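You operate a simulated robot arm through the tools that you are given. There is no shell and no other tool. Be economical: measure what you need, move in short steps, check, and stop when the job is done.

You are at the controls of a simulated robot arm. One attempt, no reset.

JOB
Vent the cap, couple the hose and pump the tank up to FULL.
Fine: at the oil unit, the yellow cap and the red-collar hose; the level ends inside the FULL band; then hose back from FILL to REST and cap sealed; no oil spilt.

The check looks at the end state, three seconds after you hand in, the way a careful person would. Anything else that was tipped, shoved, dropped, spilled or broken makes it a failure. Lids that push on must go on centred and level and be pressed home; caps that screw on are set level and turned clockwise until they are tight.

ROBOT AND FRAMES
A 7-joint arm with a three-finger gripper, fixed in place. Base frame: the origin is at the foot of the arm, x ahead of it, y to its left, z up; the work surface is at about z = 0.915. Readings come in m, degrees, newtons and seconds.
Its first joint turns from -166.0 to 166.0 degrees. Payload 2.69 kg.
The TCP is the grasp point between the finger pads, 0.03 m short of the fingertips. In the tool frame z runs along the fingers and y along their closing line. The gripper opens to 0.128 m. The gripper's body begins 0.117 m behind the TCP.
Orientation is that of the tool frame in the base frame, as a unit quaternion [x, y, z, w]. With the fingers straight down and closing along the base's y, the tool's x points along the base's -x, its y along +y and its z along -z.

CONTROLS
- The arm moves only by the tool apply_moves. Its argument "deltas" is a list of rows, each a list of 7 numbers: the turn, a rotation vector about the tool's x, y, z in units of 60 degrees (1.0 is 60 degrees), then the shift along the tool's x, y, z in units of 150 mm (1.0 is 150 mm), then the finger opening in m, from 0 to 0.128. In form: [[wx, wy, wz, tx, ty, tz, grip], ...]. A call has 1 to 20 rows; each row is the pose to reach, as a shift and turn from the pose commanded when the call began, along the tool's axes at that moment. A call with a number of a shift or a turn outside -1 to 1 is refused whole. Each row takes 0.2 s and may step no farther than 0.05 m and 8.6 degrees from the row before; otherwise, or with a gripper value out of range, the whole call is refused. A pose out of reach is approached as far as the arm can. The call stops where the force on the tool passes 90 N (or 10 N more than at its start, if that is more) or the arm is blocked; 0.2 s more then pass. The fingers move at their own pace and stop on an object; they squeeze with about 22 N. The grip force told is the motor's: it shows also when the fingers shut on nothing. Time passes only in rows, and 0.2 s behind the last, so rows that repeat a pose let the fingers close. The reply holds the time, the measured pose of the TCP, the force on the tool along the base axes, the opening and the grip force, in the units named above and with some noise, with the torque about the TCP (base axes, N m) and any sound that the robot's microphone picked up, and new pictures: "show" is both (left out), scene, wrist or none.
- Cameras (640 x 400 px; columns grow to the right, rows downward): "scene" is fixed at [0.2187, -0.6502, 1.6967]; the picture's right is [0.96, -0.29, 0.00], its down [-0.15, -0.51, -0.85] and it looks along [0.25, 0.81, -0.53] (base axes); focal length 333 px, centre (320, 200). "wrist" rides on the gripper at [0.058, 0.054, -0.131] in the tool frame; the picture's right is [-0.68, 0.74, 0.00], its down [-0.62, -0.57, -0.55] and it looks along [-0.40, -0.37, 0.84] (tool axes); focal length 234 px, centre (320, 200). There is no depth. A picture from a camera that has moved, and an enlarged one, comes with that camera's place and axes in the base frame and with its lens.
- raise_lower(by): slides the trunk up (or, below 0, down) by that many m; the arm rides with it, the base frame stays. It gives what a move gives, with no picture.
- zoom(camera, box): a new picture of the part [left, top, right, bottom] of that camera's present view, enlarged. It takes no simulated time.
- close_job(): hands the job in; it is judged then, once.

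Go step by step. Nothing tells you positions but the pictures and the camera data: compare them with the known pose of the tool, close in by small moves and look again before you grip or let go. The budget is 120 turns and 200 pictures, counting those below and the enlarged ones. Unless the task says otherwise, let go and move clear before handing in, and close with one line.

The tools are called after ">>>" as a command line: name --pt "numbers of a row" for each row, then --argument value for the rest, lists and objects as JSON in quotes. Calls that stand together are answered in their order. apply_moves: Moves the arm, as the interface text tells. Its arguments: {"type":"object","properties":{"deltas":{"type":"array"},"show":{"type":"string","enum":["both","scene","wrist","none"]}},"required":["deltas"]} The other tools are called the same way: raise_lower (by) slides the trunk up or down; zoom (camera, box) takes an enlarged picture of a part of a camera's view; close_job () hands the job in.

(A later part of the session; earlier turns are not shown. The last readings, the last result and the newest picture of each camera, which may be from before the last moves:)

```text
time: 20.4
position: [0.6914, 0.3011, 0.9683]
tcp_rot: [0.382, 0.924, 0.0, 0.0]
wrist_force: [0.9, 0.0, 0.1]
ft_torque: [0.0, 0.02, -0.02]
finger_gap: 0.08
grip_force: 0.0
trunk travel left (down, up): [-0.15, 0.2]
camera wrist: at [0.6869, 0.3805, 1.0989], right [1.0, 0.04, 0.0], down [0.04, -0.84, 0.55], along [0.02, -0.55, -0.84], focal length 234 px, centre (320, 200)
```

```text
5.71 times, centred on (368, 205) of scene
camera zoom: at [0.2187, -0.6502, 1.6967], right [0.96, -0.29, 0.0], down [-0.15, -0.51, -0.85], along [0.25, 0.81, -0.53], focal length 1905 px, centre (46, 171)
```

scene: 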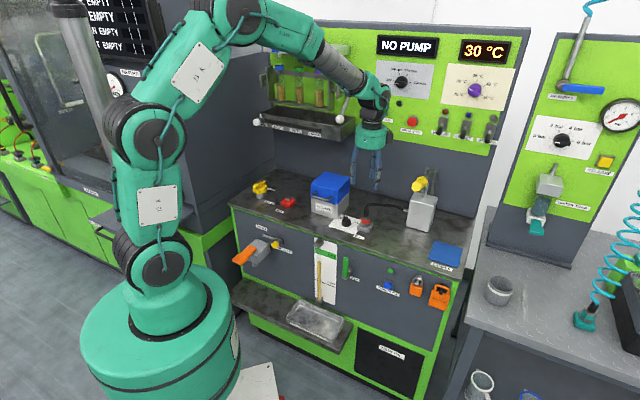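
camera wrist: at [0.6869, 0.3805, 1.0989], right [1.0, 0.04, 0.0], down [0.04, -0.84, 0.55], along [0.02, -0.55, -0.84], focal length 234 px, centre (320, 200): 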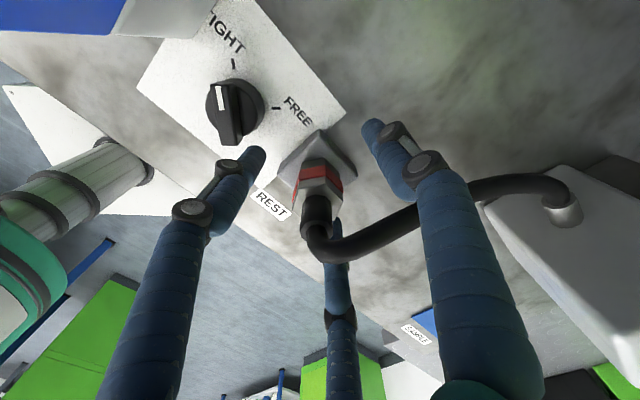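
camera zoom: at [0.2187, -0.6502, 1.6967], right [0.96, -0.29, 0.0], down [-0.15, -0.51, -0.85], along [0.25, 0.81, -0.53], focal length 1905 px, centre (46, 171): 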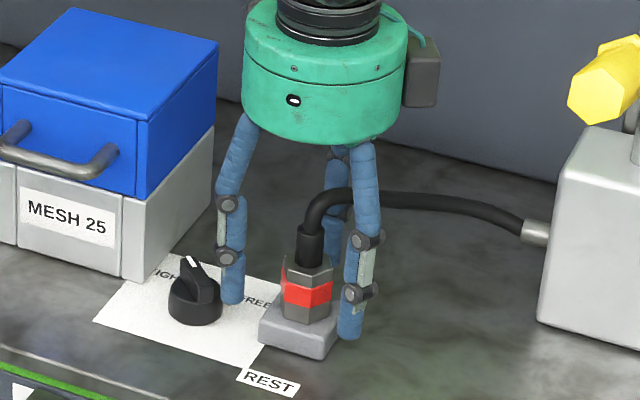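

>>> apply_moves --pt "0 0 0 0 0 0 0.05" --pt "0 0 0 0 0 0 0.04" --pt "0 0 0 0 0 0 0.02" --pt "0 0 0 0 0 0 0.02" --show "wrist"

>>> zoom --camera "scene" --box '[320, 170, 416, 240]'

>>> zoom --camera "wrist" --box '[240, 80, 400, 240]'

```text
time: 21.4
position: [0.6908, 0.2994, 0.9698]
tcp_rot: [0.383, 0.924, 0.0, 0.0]
wrist_force: [8.3, -24.0, 0.4]
ft_torque: [-0.76, -0.19, 0.0]
finger_gap: 0.0367
grip_force: 13.1
trunk travel left (down, up): [-0.15, 0.2]
camera wrist: at [0.6869, 0.3787, 1.0993], right [1.0, 0.04, 0.0], down [0.04, -0.84, 0.55], along [0.02, -0.55, -0.84], focal length 234 px, centre (320, 200)
```

wrist: 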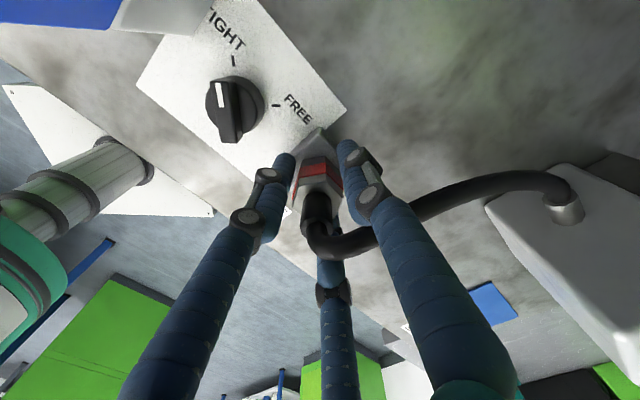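

```text
5.71 times, centred on (368, 205) of scene
camera zoom: at [0.2187, -0.6502, 1.6967], right [0.96, -0.29, 0.0], down [-0.15, -0.51, -0.85], along [0.25, 0.81, -0.53], focal length 1905 px, centre (46, 171)
```

zoom: 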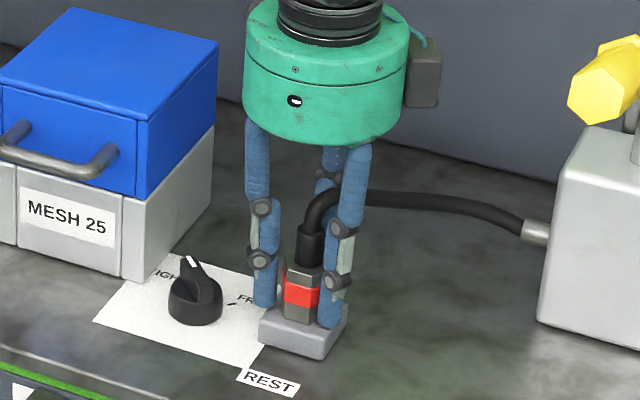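

```text
2.50 times, centred on (320, 160) of wrist
camera zoom: at [0.6869, 0.3787, 1.0993], right [1.0, 0.04, 0.0], down [0.04, -0.84, 0.55], along [0.02, -0.55, -0.84], focal length 585 px, centre (320, 300)
```

zoom: 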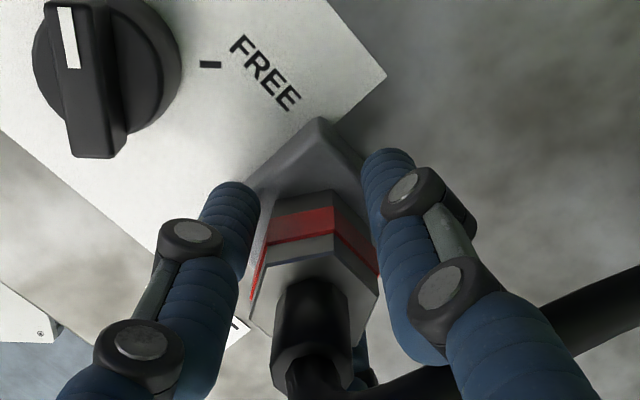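

The fingers have met the connector with a side load pointing toward -y. I will shift about 2 mm to relieve it while the grip builds up.

>>> apply_moves --pt "0 0 0 -0.0118 -0.0061 0 0.02" --pt "0 0 0 -0.0118 -0.0061 0 0.02" --pt "0 0 0 -0.0118 -0.0061 0 0.02" --show "none"

```text
time: 22.2
position: [0.6919, 0.2975, 0.9682]
tcp_rot: [0.382, 0.924, 0.0, 0.001]
wrist_force: [4.2, -20.5, -0.7]
ft_torque: [-0.57, -0.14, -0.03]
finger_gap: 0.0344
grip_force: 10.6
trunk travel left (down, up): [-0.15, 0.2]
```

>>> apply_moves --pt "0 0 0 -0.016 -0.0123 0 0.02" --pt "0 0 0 -0.016 -0.0123 0 0.02" --pt "0 0 0 -0.016 -0.0123 0 0.02" --show "wrist"

>>> zoom --camera "wrist" --box '[240, 80, 400, 240]'

```text
time: 23.0
position: [0.6905, 0.2957, 0.9686]
tcp_rot: [0.383, 0.924, -0.001, 0.0]
wrist_force: [-5.6, 1.7, -1.9]
ft_torque: [0.03, 0.16, -0.01]
finger_gap: 0.0317
grip_force: 8.8
trunk travel left (down, up): [-0.15, 0.2]
camera wrist: at [0.6871, 0.3756, 1.0995], right [1.0, 0.04, 0.0], down [0.04, -0.84, 0.55], along [0.02, -0.55, -0.84], focal length 234 px, centre (320, 200)
```

wrist: 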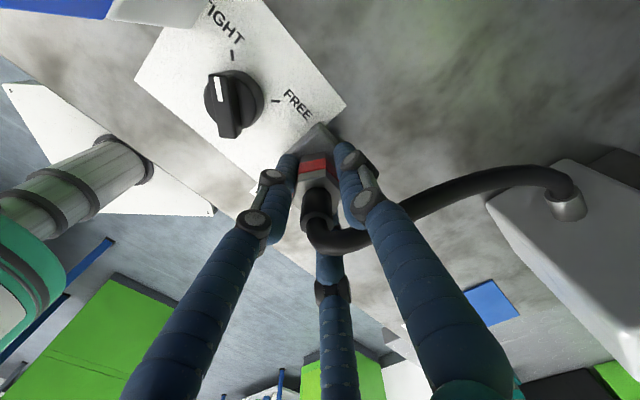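

```text
2.50 times, centred on (320, 160) of wrist
camera zoom: at [0.6871, 0.3756, 1.0995], right [1.0, 0.04, 0.0], down [0.04, -0.84, 0.55], along [0.02, -0.55, -0.84], focal length 585 px, centre (320, 300)
```

zoom: 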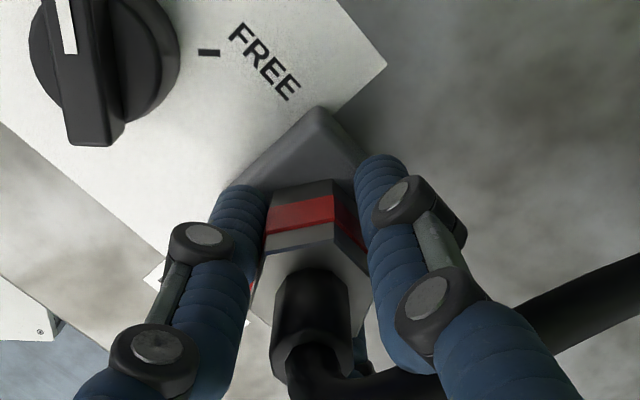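

The connector is centred in the grip now, at (0.6905, 0.2957) with the TCP at z 0.9686; I will remember this for the return. I will squeeze harder and lift a little to test.

>>> apply_moves --pt "0 0 0 0 0 0 0" --pt "0 0 0 0 0 0 0" --pt "0 0 0 0 0 -0.05 0" --pt "0 0 0 0 0 -0.1 0" --pt "0 0 0 0 0 -0.15 0" --show "none"

>>> zoom --camera "scene" --box '[320, 170, 416, 240]'

```text
time: 24.2
position: [0.6933, 0.2953, 0.9909]
tcp_rot: [0.382, 0.924, -0.001, 0.0]
wrist_force: [0.2, 0.5, -1.1]
ft_torque: [0.01, -0.01, -0.03]
finger_gap: 0.0288
grip_force: 21.8
trunk travel left (down, up): [-0.15, 0.2]
```

```text
5.71 times, centred on (368, 205) of scene
camera zoom: at [0.2187, -0.6502, 1.6967], right [0.96, -0.29, 0.0], down [-0.15, -0.51, -0.85], along [0.25, 0.81, -0.53], focal length 1905 px, centre (46, 171)
```

zoom: 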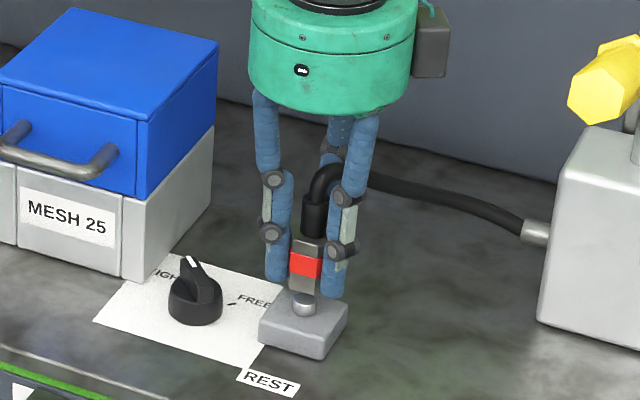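

The connector lifts freely off a ball nipple like the one at FILL. I will carry it up, out in front of the MESH box and along to FILL.

>>> apply_moves --pt "0 0 0 0 0 -0.25 0" --pt "0 0 0 0 -0.1 -0.5 0" --pt "0 0 0 0 -0.3 -0.7 0" --pt "0 0 0 0 -0.53 -0.86 0" --show "scene"

>>> apply_moves --pt "0 0 0 0.2 0 0 0" --pt "0 0 0 0.4 0 0 0" --pt "0 0 0 0.6 0 0 0" --pt "0 0 0 0.8 0 0 0" --pt "0 0 0 1 0 0 0" --show "scene"

```text
time: 25.2
position: [0.6351, 0.24, 1.1199]
tcp_rot: [0.383, 0.924, 0.0, 0.0]
wrist_force: [-0.3, -1.4, -1.3]
ft_torque: [0.0, 0.02, -0.02]
finger_gap: 0.0293
grip_force: 22.4
trunk travel left (down, up): [-0.15, 0.2]
```

scene: 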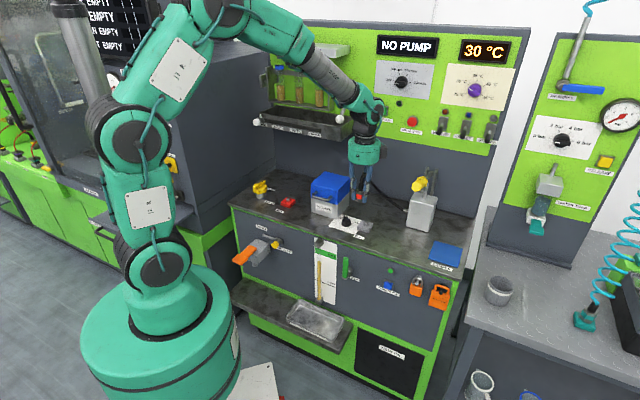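

```text
time: 26.4
position: [0.5291, 0.3453, 1.1206]
tcp_rot: [0.383, 0.924, 0.0, 0.0]
wrist_force: [-0.7, -0.6, -0.6]
ft_torque: [0.03, -0.02, -0.01]
finger_gap: 0.0291
grip_force: 22.0
trunk travel left (down, up): [-0.15, 0.2]
```

scene: 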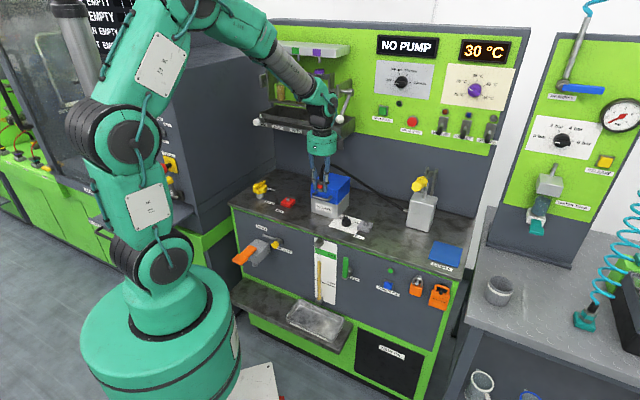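

The hose follows easily. I will continue to FILL.

>>> apply_moves --pt "0 0 0 0.2 0 0 0" --pt "0 0 0 0.4 0 0 0" --pt "0 0 0 0.6 0 0 0" --pt "0 0 0 0.8 0 0 0" --pt "0 0 0 1 0 0 0" --show "none"

>>> apply_moves --pt "0 0 0 0.12 0.17 0 0" --pt "0 0 0 0.24 0.34 0 0" --pt "0 0 0 0.367 0.52 0.1 0" --pt "0 0 0 0.367 0.52 0.3 0" --show "both"

>>> zoom --camera "wrist" --box '[240, 60, 400, 220]'

>>> zoom --camera "scene" --box '[250, 140, 330, 220]'

```text
time: 27.6
position: [0.4243, 0.4499, 1.1202]
tcp_rot: [0.382, 0.924, -0.001, 0.0]
wrist_force: [0.4, -0.5, -1.5]
ft_torque: [0.04, 0.0, -0.02]
finger_gap: 0.029
grip_force: 22.3
trunk travel left (down, up): [-0.15, 0.2]
```

```text
time: 28.6
position: [0.44, 0.5456, 1.0756]
tcp_rot: [0.383, 0.924, 0.0, 0.0]
wrist_force: [0.4, -0.1, -1.5]
ft_torque: [-0.05, 0.03, 0.02]
finger_gap: 0.029
grip_force: 21.8
trunk travel left (down, up): [-0.15, 0.2]
camera wrist: at [0.4353, 0.6255, 1.2056], right [1.0, 0.04, 0.0], down [0.04, -0.83, 0.55], along [0.02, -0.55, -0.84], focal length 234 px, centre (320, 200)
```

scene: 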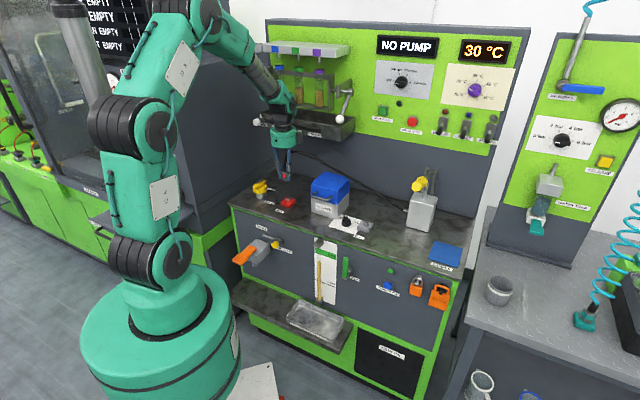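
wrist: 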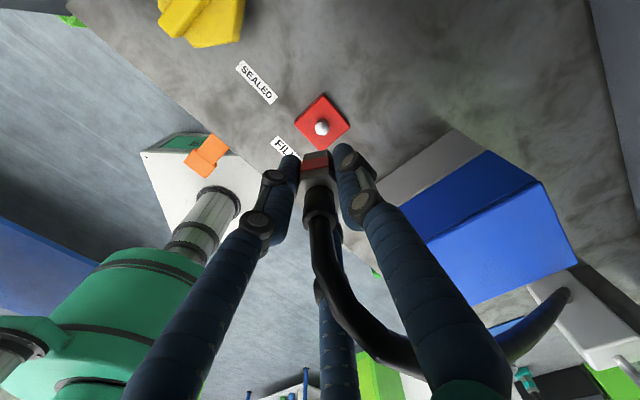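

```text
2.50 times, centred on (320, 140) of wrist
camera zoom: at [0.4353, 0.6255, 1.2056], right [1.0, 0.04, 0.0], down [0.04, -0.83, 0.55], along [0.02, -0.55, -0.84], focal length 585 px, centre (320, 350)
```

zoom: 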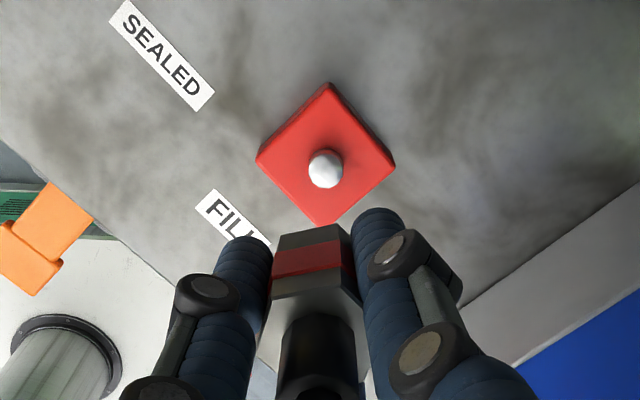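

```text
5.00 times, centred on (290, 180) of scene
camera zoom: at [0.2187, -0.6502, 1.6967], right [0.96, -0.29, 0.0], down [-0.15, -0.51, -0.85], along [0.25, 0.81, -0.53], focal length 1667 px, centre (470, 300)
```

zoom: 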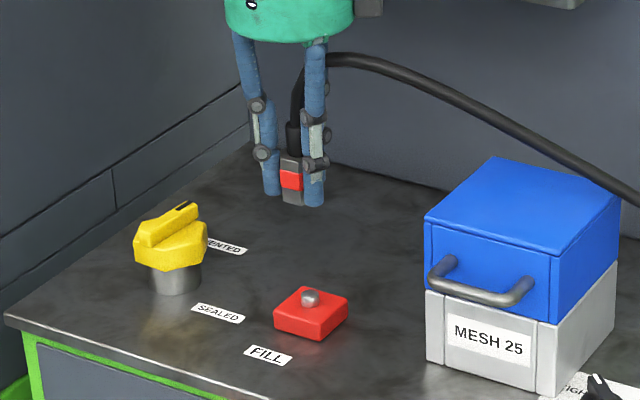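

The ball nipple appears at roughly (0.443, 0.549). I will lower to just above it and compare.

>>> apply_moves --pt "0 0 0 0.002 0.03 0.2 0" --pt "0 0 0 0.002 0.03 0.4 0" --pt "0 0 0 0.002 0.03 0.47 0" --show "wrist"

>>> zoom --camera "wrist" --box '[260, 80, 380, 200]'

>>> zoom --camera "scene" --box '[256, 170, 320, 220]'

```text
time: 29.4
position: [0.4426, 0.5482, 1.0042]
tcp_rot: [0.383, 0.924, 0.0, 0.0]
wrist_force: [0.7, 0.0, -1.2]
ft_torque: [-0.06, 0.02, 0.03]
finger_gap: 0.0291
grip_force: 22.0
trunk travel left (down, up): [-0.15, 0.2]
camera wrist: at [0.439, 0.6285, 1.1349], right [1.0, 0.04, 0.0], down [0.04, -0.84, 0.55], along [0.02, -0.55, -0.84], focal length 234 px, centre (320, 200)
```

wrist: 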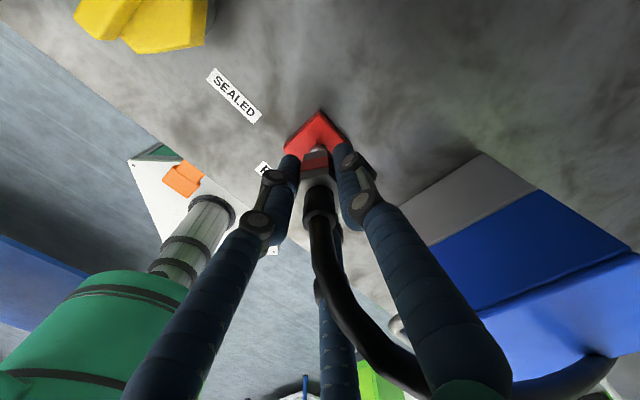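

```text
3.33 times, centred on (320, 140) of wrist
camera zoom: at [0.439, 0.6285, 1.1349], right [1.0, 0.04, 0.0], down [0.04, -0.84, 0.55], along [0.02, -0.55, -0.84], focal length 781 px, centre (320, 400)
```

zoom: 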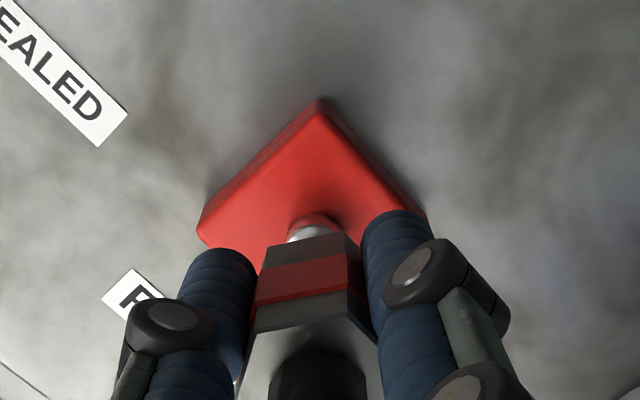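

```text
8.00 times, centred on (288, 195) of scene
camera zoom: at [0.2187, -0.6502, 1.6967], right [0.96, -0.29, 0.0], down [-0.15, -0.51, -0.85], along [0.25, 0.81, -0.53], focal length 2668 px, centre (576, 240)
```

zoom: 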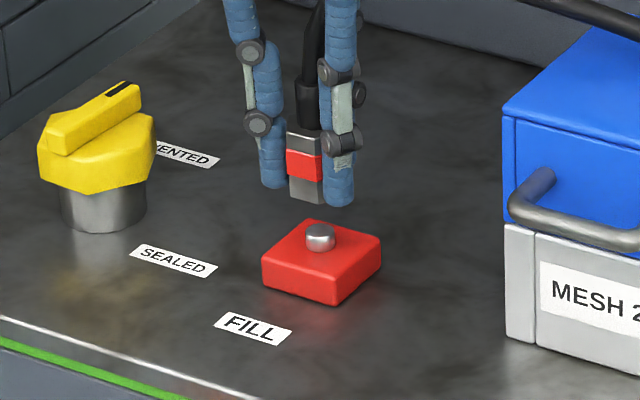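

Both views put the ball within about 2 mm of the connector axis. I will shift 1.5 mm and press down, watching the force.

>>> apply_moves --pt "0 0 0 -0.007 0.007 0.08 0" --pt "0 0 0 -0.007 0.007 0.14 0" --pt "0 0 0 -0.007 0.007 0.18 0" --show "wrist"

>>> zoom --camera "scene" --box '[256, 170, 320, 220]'

```text
time: 30.2
position: [0.4441, 0.5474, 0.9773]
tcp_rot: [0.382, 0.924, 0.0, 0.0]
wrist_force: [-0.7, 0.4, -1.6]
ft_torque: [0.01, -0.01, 0.02]
finger_gap: 0.0289
grip_force: 21.8
trunk travel left (down, up): [-0.15, 0.2]
camera wrist: at [0.4401, 0.6282, 1.1083], right [1.0, 0.04, 0.0], down [0.04, -0.84, 0.55], along [0.02, -0.55, -0.84], focal length 234 px, centre (320, 200)
```

wrist: 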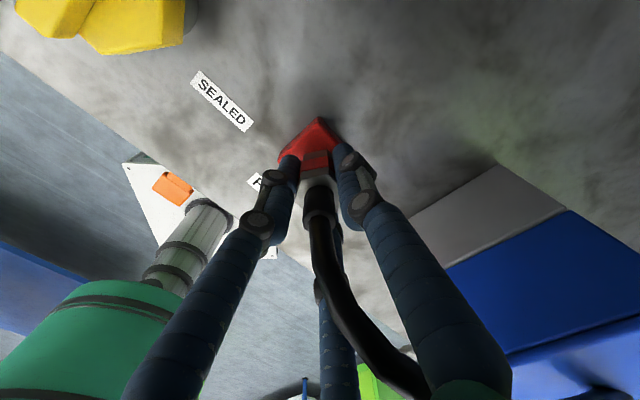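

```text
8.00 times, centred on (288, 195) of scene
camera zoom: at [0.2187, -0.6502, 1.6967], right [0.96, -0.29, 0.0], down [-0.15, -0.51, -0.85], along [0.25, 0.81, -0.53], focal length 2668 px, centre (576, 240)
```

zoom: 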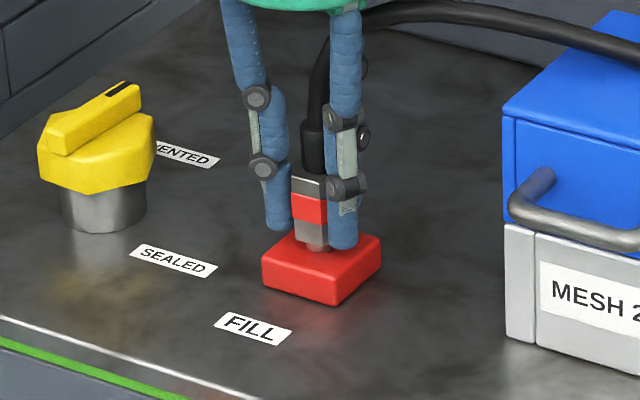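

The connector is over the ball with no contact force yet. I will keep pressing in small steps.

>>> apply_moves --pt "0 0 0 0 0 0.02 0" --pt "0 0 0 0 0 0.04 0" --pt "0 0 0 0 0 0.06 0" --show "none"

```text
time: 31.0
position: [0.4422, 0.5483, 0.9704]
tcp_rot: [0.382, 0.924, -0.001, 0.0]
wrist_force: [-20.1, 4.9, 6.0]
ft_torque: [-0.03, 0.86, 0.0]
finger_gap: 0.0289
grip_force: 21.6
trunk travel left (down, up): [-0.15, 0.2]
```

It is engaging; a side load says the axis lies 1.5 mm toward -x. I will correct and press home.

>>> apply_moves --pt "0 0 0 0.008 -0.006 0 0" --pt "0 0 0 0.008 -0.006 0.015 0" --pt "0 0 0 0.008 -0.006 0.03 0" --pt "0 0 0 0.008 -0.006 0.04 0" --show "none"

>>> zoom --camera "scene" --box '[256, 170, 320, 220]'

```text
time: 32.0
position: [0.4417, 0.5481, 0.9643]
tcp_rot: [0.382, 0.924, 0.002, 0.0]
wrist_force: [-15.3, -3.2, 24.9]
ft_torque: [-0.22, 0.74, 0.05]
finger_gap: 0.0296
grip_force: 22.5
trunk travel left (down, up): [-0.15, 0.2]
```

```text
8.00 times, centred on (288, 195) of scene
camera zoom: at [0.2187, -0.6502, 1.6967], right [0.96, -0.29, 0.0], down [-0.15, -0.51, -0.85], along [0.25, 0.81, -0.53], focal length 2668 px, centre (576, 240)
```

zoom: 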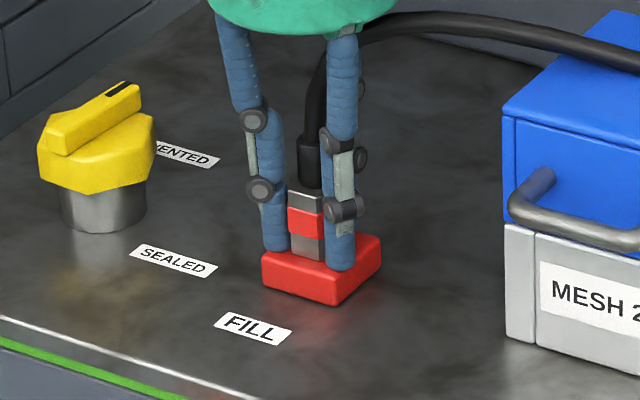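

The connector sits on the block with a firm 25 N. I will let go, back off upward and check.

>>> apply_moves --pt "0 0 0 0.005 0 -0.01 0" --pt "0 0 0 0.005 0 -0.01 0.06" --pt "0 0 0 0.005 0 -0.01 0.075" --pt "0 0 0 0.005 0 -0.2 0.075" --pt "0 0 0 0.005 0 -0.5 0.075" --pt "0 0 0 0.005 0 -0.8 0.075" --pt "0 0 0 0.005 0 -1 0.075" --show "both"

>>> zoom --camera "scene" --box '[256, 170, 320, 220]'

>>> zoom --camera "wrist" --box '[260, 80, 380, 200]'

```text
time: 33.6
position: [0.4428, 0.5489, 1.1126]
tcp_rot: [0.382, 0.924, 0.0, 0.0]
wrist_force: [0.2, -0.3, 0.2]
ft_torque: [0.02, -0.01, 0.01]
finger_gap: 0.0749
grip_force: 0.1
trunk travel left (down, up): [-0.15, 0.2]
camera wrist: at [0.4384, 0.629, 1.2439], right [1.0, 0.04, 0.0], down [0.04, -0.84, 0.55], along [0.02, -0.55, -0.84], focal length 234 px, centre (320, 200)
```

scene: 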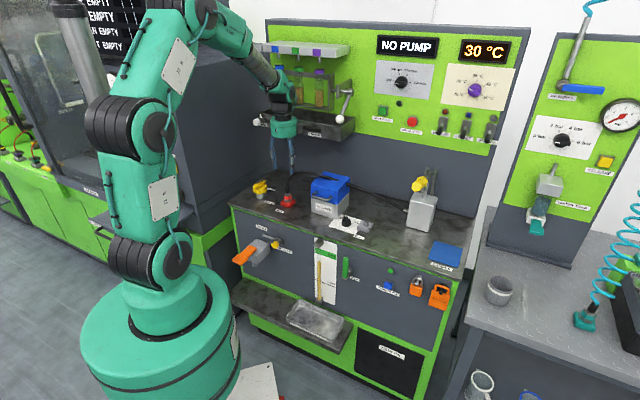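
wrist: 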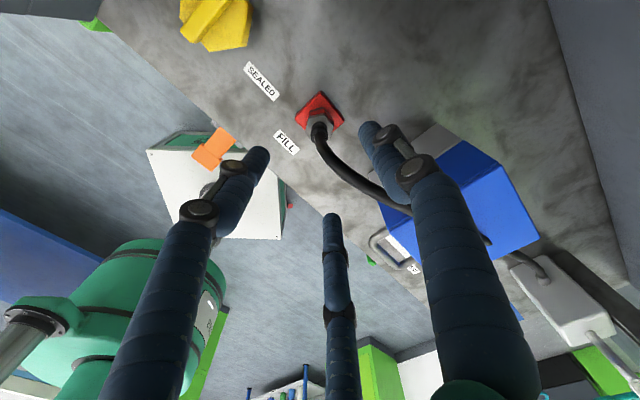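

```text
8.00 times, centred on (288, 195) of scene
camera zoom: at [0.2187, -0.6502, 1.6967], right [0.96, -0.29, 0.0], down [-0.15, -0.51, -0.85], along [0.25, 0.81, -0.53], focal length 2668 px, centre (576, 240)
```

zoom: 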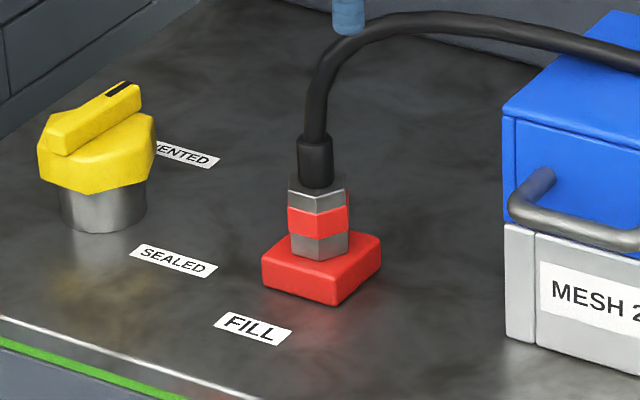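

```text
3.33 times, centred on (320, 140) of wrist
camera zoom: at [0.4384, 0.629, 1.2439], right [1.0, 0.04, 0.0], down [0.04, -0.84, 0.55], along [0.02, -0.55, -0.84], focal length 781 px, centre (320, 400)
```

zoom: 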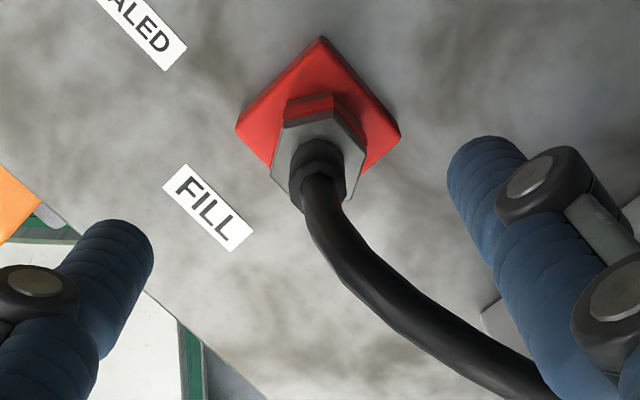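

The hose is coupled upright on FILL. From the two views, the pump lever pivots near (0.95, 0.29, 1.11), and its yellow handle runs from (0.825, 0.163, 1.16) to its tip at (0.754, 0.10, 1.195). It is now in its raised position. I will head there.

>>> apply_moves --pt "0 0 -0.125 0 -0.05 -0.25 0.1" --pt "0 0 -0.25 -0.05 -0.15 -0.5 0.1" --pt "0 0 -0.375 -0.1 -0.25 -0.7 0.1" --pt "0 0 -0.5 -0.2 -0.4 -0.85 0.1" --pt "0 0 -0.625 -0.3 -0.53 -0.93 0.1" --pt "0 0 -0.75 -0.4 -0.53 -0.93 0.1" --pt "0 0 -0.75 -0.7 -0.53 -0.93 0.1" --pt "0 0 -0.75 -1 -0.53 -0.93 0.1" --show "none"

```text
time: 35.4
position: [0.4918, 0.3857, 1.2529]
tcp_rot: [-0.001, 1.0, 0.0, 0.0]
wrist_force: [-0.3, -0.8, -0.2]
ft_torque: [0.03, 0.02, -0.02]
finger_gap: 0.1
grip_force: 0.0
trunk travel left (down, up): [-0.15, 0.2]
```

>>> apply_moves --pt "0 0 0 -0.192 -0.167 -0.05 0.1" --pt "0 0 0 -0.384 -0.334 -0.1 0.1" --pt "0 0 0 -0.576 -0.501 -0.15 0.1" --pt "0 0 0 -0.768 -0.668 -0.2 0.1" --pt "0 0 0 -0.96 -0.835 -0.25 0.1" --show "none"

>>> apply_moves --pt "0 0 -0.125 -0.15 -0.15 -0.05 0.1" --pt "0 0 -0.25 -0.3 -0.3 -0.1 0.1" --pt "0 0 -0.375 -0.45 -0.45 -0.15 0.1" --pt "0 0 -0.5 -0.6 -0.6 -0.2 0.1" --pt "0 0 -0.625 -0.75 -0.75 -0.25 0.1" --pt "0 0 -0.75 -0.93 -0.835 -0.25 0.1" --show "both"

>>> zoom --camera "scene" --box '[376, 120, 472, 220]'

>>> zoom --camera "wrist" --box '[220, 60, 420, 260]'

```text
time: 36.6
position: [0.636, 0.2613, 1.2902]
tcp_rot: [-0.001, 1.0, 0.0, 0.0]
wrist_force: [-0.5, 0.7, 1.1]
ft_torque: [0.04, 0.01, 0.01]
finger_gap: 0.1001
grip_force: 0.1
trunk travel left (down, up): [-0.15, 0.2]
```

```text
time: 38.0
position: [0.7764, 0.1358, 1.3272]
tcp_rot: [-0.384, 0.923, 0.0, 0.0]
wrist_force: [-0.3, 0.1, 0.1]
ft_torque: [0.05, -0.03, 0.0]
finger_gap: 0.0999
grip_force: 0.1
trunk travel left (down, up): [-0.15, 0.2]
camera wrist: at [0.6964, 0.1332, 1.458], right [-0.05, 1.0, 0.0], down [0.84, 0.04, 0.55], along [0.55, 0.03, -0.84], focal length 234 px, centre (320, 200)
```

scene: 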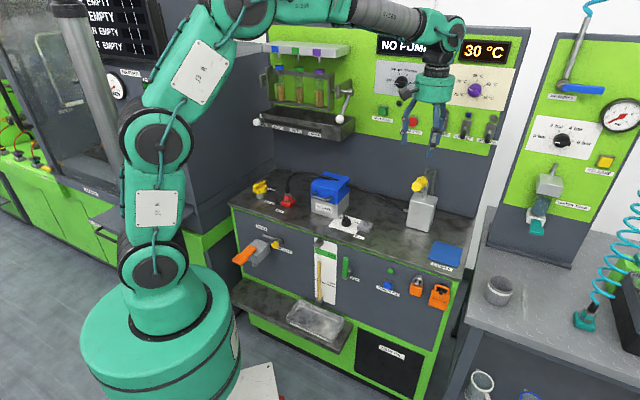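
wrist: 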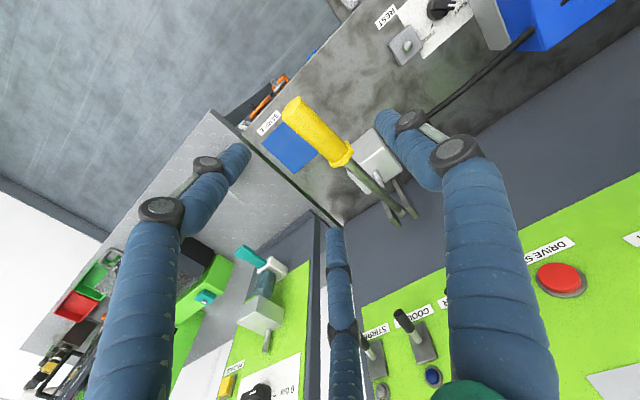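

```text
4.00 times, centred on (424, 170) of scene
camera zoom: at [0.2187, -0.6502, 1.6967], right [0.96, -0.29, 0.0], down [-0.15, -0.51, -0.85], along [0.25, 0.81, -0.53], focal length 1334 px, centre (-96, 320)
```

zoom: 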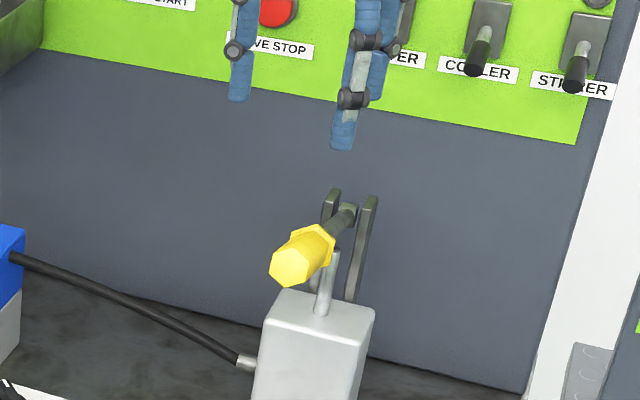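

```text
2.00 times, centred on (320, 160) of wrist
camera zoom: at [0.6964, 0.1332, 1.458], right [-0.05, 1.0, 0.0], down [0.84, 0.04, 0.55], along [0.55, 0.03, -0.84], focal length 468 px, centre (320, 280)
```

zoom: 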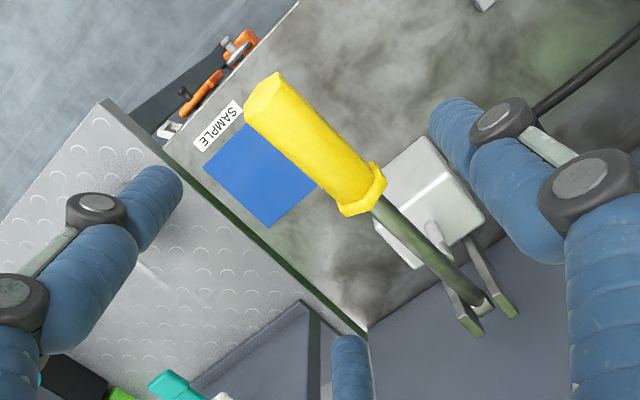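

The handle is now measured well: the lever plane lies at u≈0.46 and tilts up 18° to the front. I will descend over the handle with wide fingers.

>>> apply_moves --pt "0 0 0 0 -0.1 0 0.128" --pt "0 0 0 0 -0.1 0.25 0.128" --pt "0 0 0 0 -0.1 0.5 0.128" --show "wrist"

>>> zoom --camera "wrist" --box '[200, 60, 440, 260]'

>>> zoom --camera "scene" --box '[376, 120, 472, 220]'

```text
time: 38.8
position: [0.7869, 0.1257, 1.2519]
tcp_rot: [-0.384, 0.923, 0.001, -0.001]
wrist_force: [-0.6, 0.2, -0.1]
ft_torque: [0.01, 0.04, 0.01]
finger_gap: 0.1278
grip_force: 0.1
trunk travel left (down, up): [-0.15, 0.2]
camera wrist: at [0.7069, 0.1238, 1.3823], right [-0.04, 1.0, 0.0], down [0.83, 0.04, 0.55], along [0.55, 0.02, -0.84], focal length 234 px, centre (320, 200)
```

wrist: 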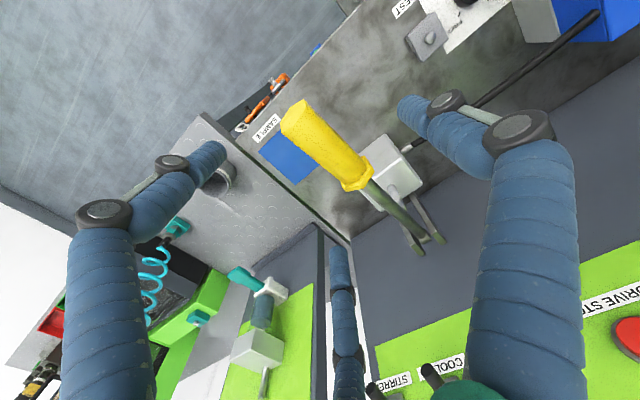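

```text
2.00 times, centred on (320, 160) of wrist
camera zoom: at [0.7069, 0.1238, 1.3823], right [-0.04, 1.0, 0.0], down [0.83, 0.04, 0.55], along [0.55, 0.02, -0.84], focal length 468 px, centre (320, 280)
```

zoom: 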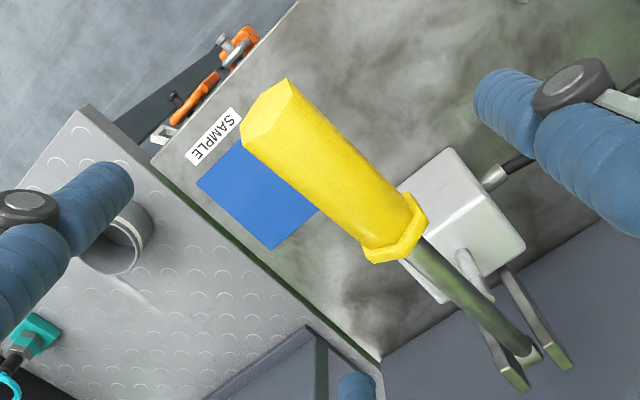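

```text
4.00 times, centred on (424, 170) of scene
camera zoom: at [0.2187, -0.6502, 1.6967], right [0.96, -0.29, 0.0], down [-0.15, -0.51, -0.85], along [0.25, 0.81, -0.53], focal length 1334 px, centre (-96, 320)
```

zoom: 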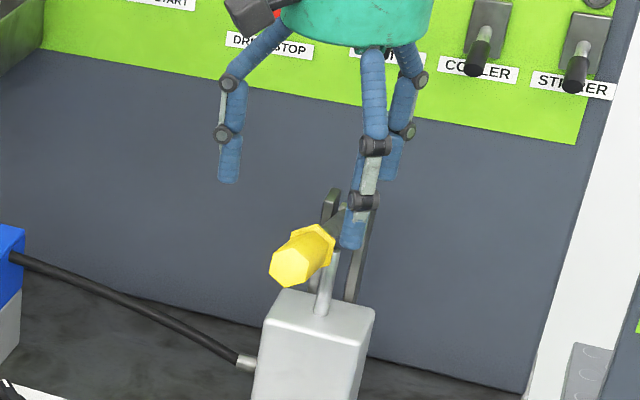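

Clear on all sides. Down to handle height.

>>> apply_moves --pt "0 0 0 0 0 0.2 0.128" --pt "0 0 0 0 0 0.45 0.128" --pt "0 0 0 0 0 0.45 0.08" --show "wrist"

>>> zoom --camera "wrist" --box '[200, 60, 440, 260]'

>>> zoom --camera "scene" --box '[376, 120, 472, 220]'

```text
time: 39.6
position: [0.7849, 0.1263, 1.1829]
tcp_rot: [-0.382, 0.924, -0.001, 0.0]
wrist_force: [0.8, 0.5, -0.2]
ft_torque: [0.01, 0.02, 0.0]
finger_gap: 0.08
grip_force: 0.2
trunk travel left (down, up): [-0.15, 0.2]
camera wrist: at [0.7056, 0.1236, 1.3151], right [-0.04, 1.0, 0.0], down [0.84, 0.04, 0.55], along [0.55, 0.02, -0.84], focal length 234 px, centre (320, 200)
```

wrist: 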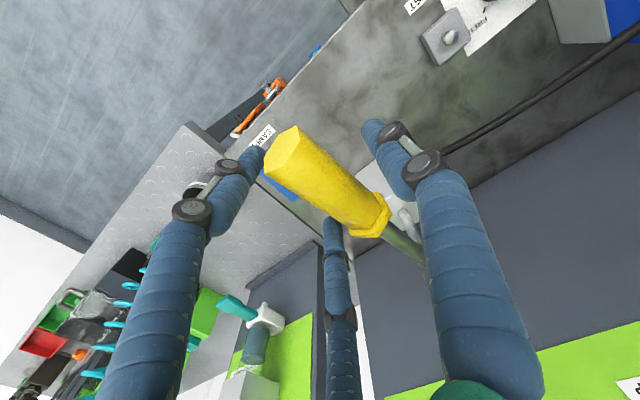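

```text
2.00 times, centred on (320, 160) of wrist
camera zoom: at [0.7056, 0.1236, 1.3151], right [-0.04, 1.0, 0.0], down [0.84, 0.04, 0.55], along [0.55, 0.02, -0.84], focal length 468 px, centre (320, 280)
```

zoom: 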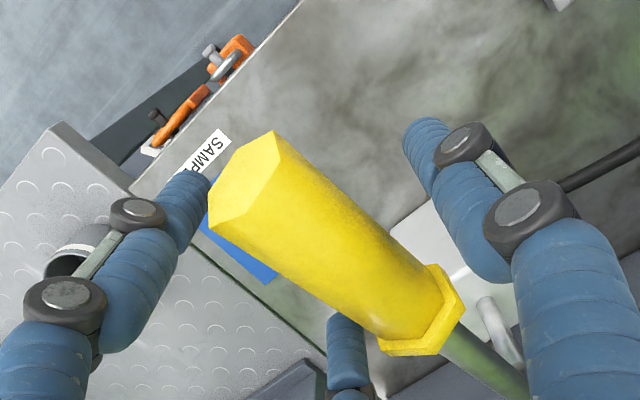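

```text
4.00 times, centred on (424, 170) of scene
camera zoom: at [0.2187, -0.6502, 1.6967], right [0.96, -0.29, 0.0], down [-0.15, -0.51, -0.85], along [0.25, 0.81, -0.53], focal length 1334 px, centre (-96, 320)
```

zoom: 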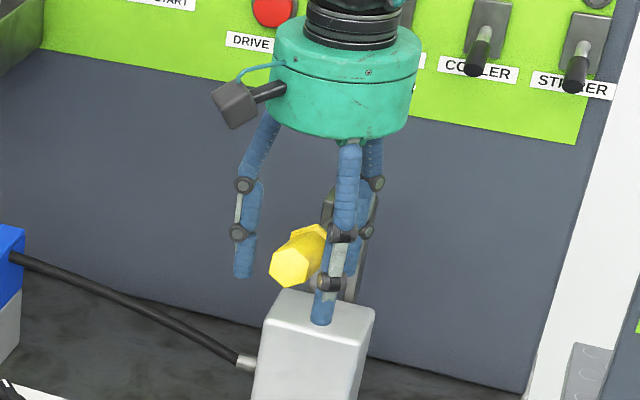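

The handle lies between the single finger and the pair. I will shift 1 cm to its centre while closing.

>>> apply_moves --pt "0 0 0 0 0.03 0 0.06" --pt "0 0 0 0 0.06 0 0.045" --pt "0 0 0 0 0.06 0 0.03" --pt "0 0 0 0 0.06 0 0.03" --show "wrist"

>>> zoom --camera "wrist" --box '[200, 60, 440, 260]'

```text
time: 40.6
position: [0.7838, 0.1282, 1.1847]
tcp_rot: [-0.383, 0.924, 0.0, 0.002]
wrist_force: [55.4, -48.4, 2.9]
ft_torque: [0.25, -0.77, -0.72]
finger_gap: 0.0576
grip_force: 20.9
trunk travel left (down, up): [-0.15, 0.2]
camera wrist: at [0.7043, 0.1252, 1.3153], right [-0.04, 1.0, 0.0], down [0.83, 0.03, 0.55], along [0.55, 0.02, -0.83], focal length 234 px, centre (320, 200)
```

wrist: 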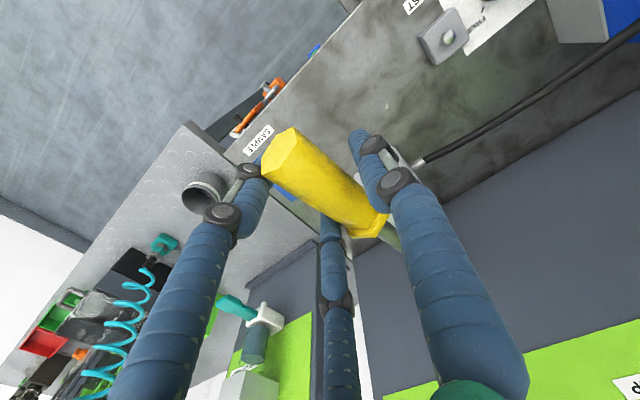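

```text
2.00 times, centred on (320, 160) of wrist
camera zoom: at [0.7043, 0.1252, 1.3153], right [-0.04, 1.0, 0.0], down [0.83, 0.03, 0.55], along [0.55, 0.02, -0.83], focal length 468 px, centre (320, 280)
```

zoom: 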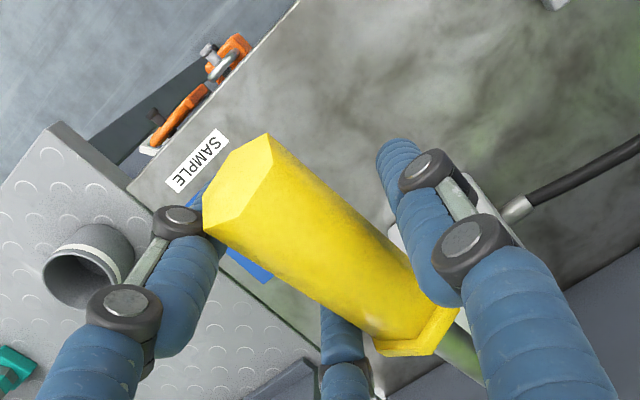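

The pair of fingers touches first, so the centre lies further along +u. I will move back about 1 cm with the grip kept.

>>> apply_moves --pt "0 0 0 0 -0.03 0 0.05" --pt "0 0 0 0 -0.063 0 0.03" --pt "0 0 0 0 -0.063 0 0.03" --pt "0 0 0 0 -0.063 0 0.03" --show "none"

```text
time: 41.6
position: [0.7865, 0.1256, 1.1836]
tcp_rot: [-0.382, 0.924, 0.0, -0.001]
wrist_force: [19.6, -8.2, -0.9]
ft_torque: [-0.11, -0.2, -0.65]
finger_gap: 0.0454
grip_force: 45.2
trunk travel left (down, up): [-0.15, 0.2]
```

The handle is held firmly. I will start a downward stroke of 12° around the pivot, tilting the tool with the lever.

>>> apply_moves --pt "0 -0.05 0 0.027 -0.01 0.087 0.03" --pt "0 -0.1 0 0.049 -0.01 0.177 0.03" --pt "0 -0.15 0 0.067 -0.01 0.268 0.03" --pt "0 -0.2 0 0.079 -0.01 0.36 0.03" --show "scene"

>>> zoom --camera "scene" --box '[376, 120, 472, 220]'

>>> zoom --camera "scene" --box '[300, 230, 380, 310]'

```text
time: 42.6
position: [0.7809, 0.118, 1.1315]
tcp_rot: [-0.381, 0.919, 0.039, 0.097]
wrist_force: [14.5, 31.8, 5.1]
ft_torque: [0.59, -0.48, -0.9]
finger_gap: 0.0455
grip_force: 45.4
trunk travel left (down, up): [-0.15, 0.2]
```

scene: 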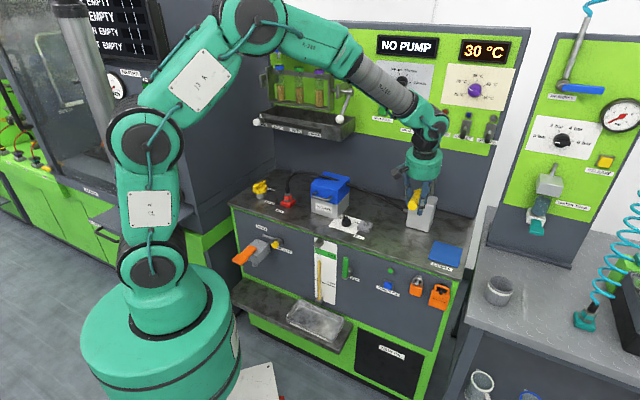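

```text
4.00 times, centred on (424, 170) of scene
camera zoom: at [0.2187, -0.6502, 1.6967], right [0.96, -0.29, 0.0], down [-0.15, -0.51, -0.85], along [0.25, 0.81, -0.53], focal length 1334 px, centre (-96, 320)
```

zoom: 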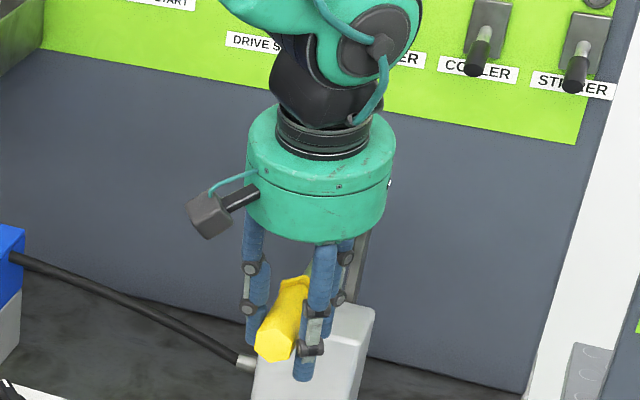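

```text
5.00 times, centred on (340, 270) of scene
camera zoom: at [0.2187, -0.6502, 1.6967], right [0.96, -0.29, 0.0], down [-0.15, -0.51, -0.85], along [0.25, 0.81, -0.53], focal length 1667 px, centre (220, -150)
```

zoom: 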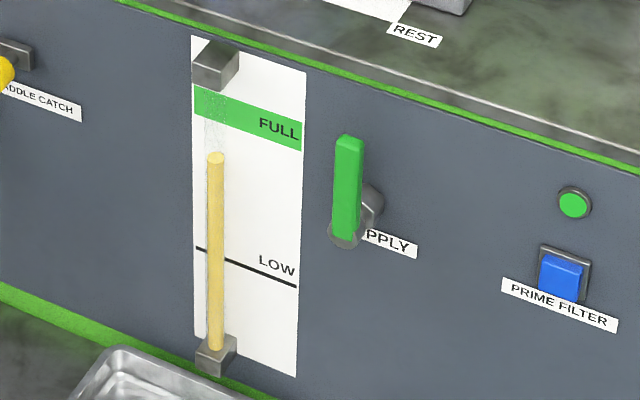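

The level crept up, so the pump works. The lever pulls slightly toward its pivot, so I will correct by 3 mm and continue down another 12°.

>>> apply_moves --pt "0 -0.05 0 0.017 0.006 0.091 0.03" --pt "0 -0.1 0 0.03 0.006 0.183 0.03" --pt "0 -0.15 0 0.047 0.006 0.273 0.03" --pt "0 -0.2 0 0.06 0.006 0.365 0.03" --show "none"

>>> zoom --camera "scene" --box '[376, 140, 472, 240]'

>>> zoom --camera "scene" --box '[300, 230, 380, 310]'

```text
time: 43.6
position: [0.7815, 0.1209, 1.0765]
tcp_rot: [-0.375, 0.903, 0.079, 0.192]
wrist_force: [16.7, 27.9, 13.8]
ft_torque: [0.57, -0.04, -0.8]
finger_gap: 0.0455
grip_force: 44.5
trunk travel left (down, up): [-0.15, 0.2]
```

```text
4.00 times, centred on (424, 190) of scene
camera zoom: at [0.2187, -0.6502, 1.6967], right [0.96, -0.29, 0.0], down [-0.15, -0.51, -0.85], along [0.25, 0.81, -0.53], focal length 1334 px, centre (-96, 240)
```

zoom: 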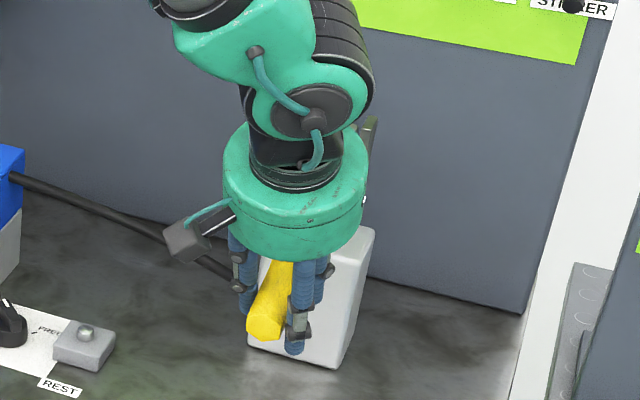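

```text
5.00 times, centred on (340, 270) of scene
camera zoom: at [0.2187, -0.6502, 1.6967], right [0.96, -0.29, 0.0], down [-0.15, -0.51, -0.85], along [0.25, 0.81, -0.53], focal length 1667 px, centre (220, -150)
```

zoom: 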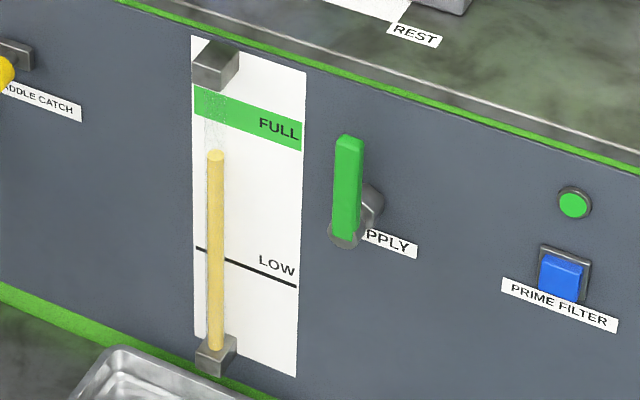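

The level rises a little per stroke. I will go down further to find the end of the travel.

>>> apply_moves --pt "0 -0.05 0 0.021 0.006 0.091 0.03" --pt "0 -0.1 0 0.037 0.006 0.184 0.03" --pt "0 -0.15 0 0.055 0.006 0.275 0.03" --pt "0 -0.2 0 0.067 0.006 0.367 0.03" --show "none"

>>> zoom --camera "scene" --box '[300, 230, 380, 310]'

```text
time: 44.6
position: [0.7891, 0.126, 1.0161]
tcp_rot: [-0.365, 0.879, 0.118, 0.284]
wrist_force: [12.7, -5.8, 11.8]
ft_torque: [-0.15, 0.18, 0.79]
finger_gap: 0.0443
grip_force: 15.3
trunk travel left (down, up): [-0.15, 0.2]
```

```text
5.00 times, centred on (340, 270) of scene
camera zoom: at [0.2187, -0.6502, 1.6967], right [0.96, -0.29, 0.0], down [-0.15, -0.51, -0.85], along [0.25, 0.81, -0.53], focal length 1667 px, centre (220, -150)
```

zoom: 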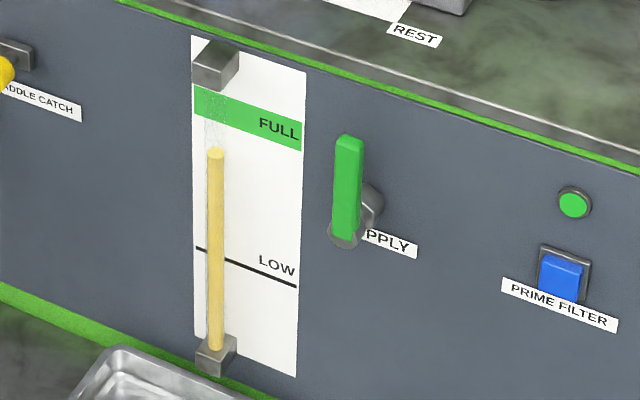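

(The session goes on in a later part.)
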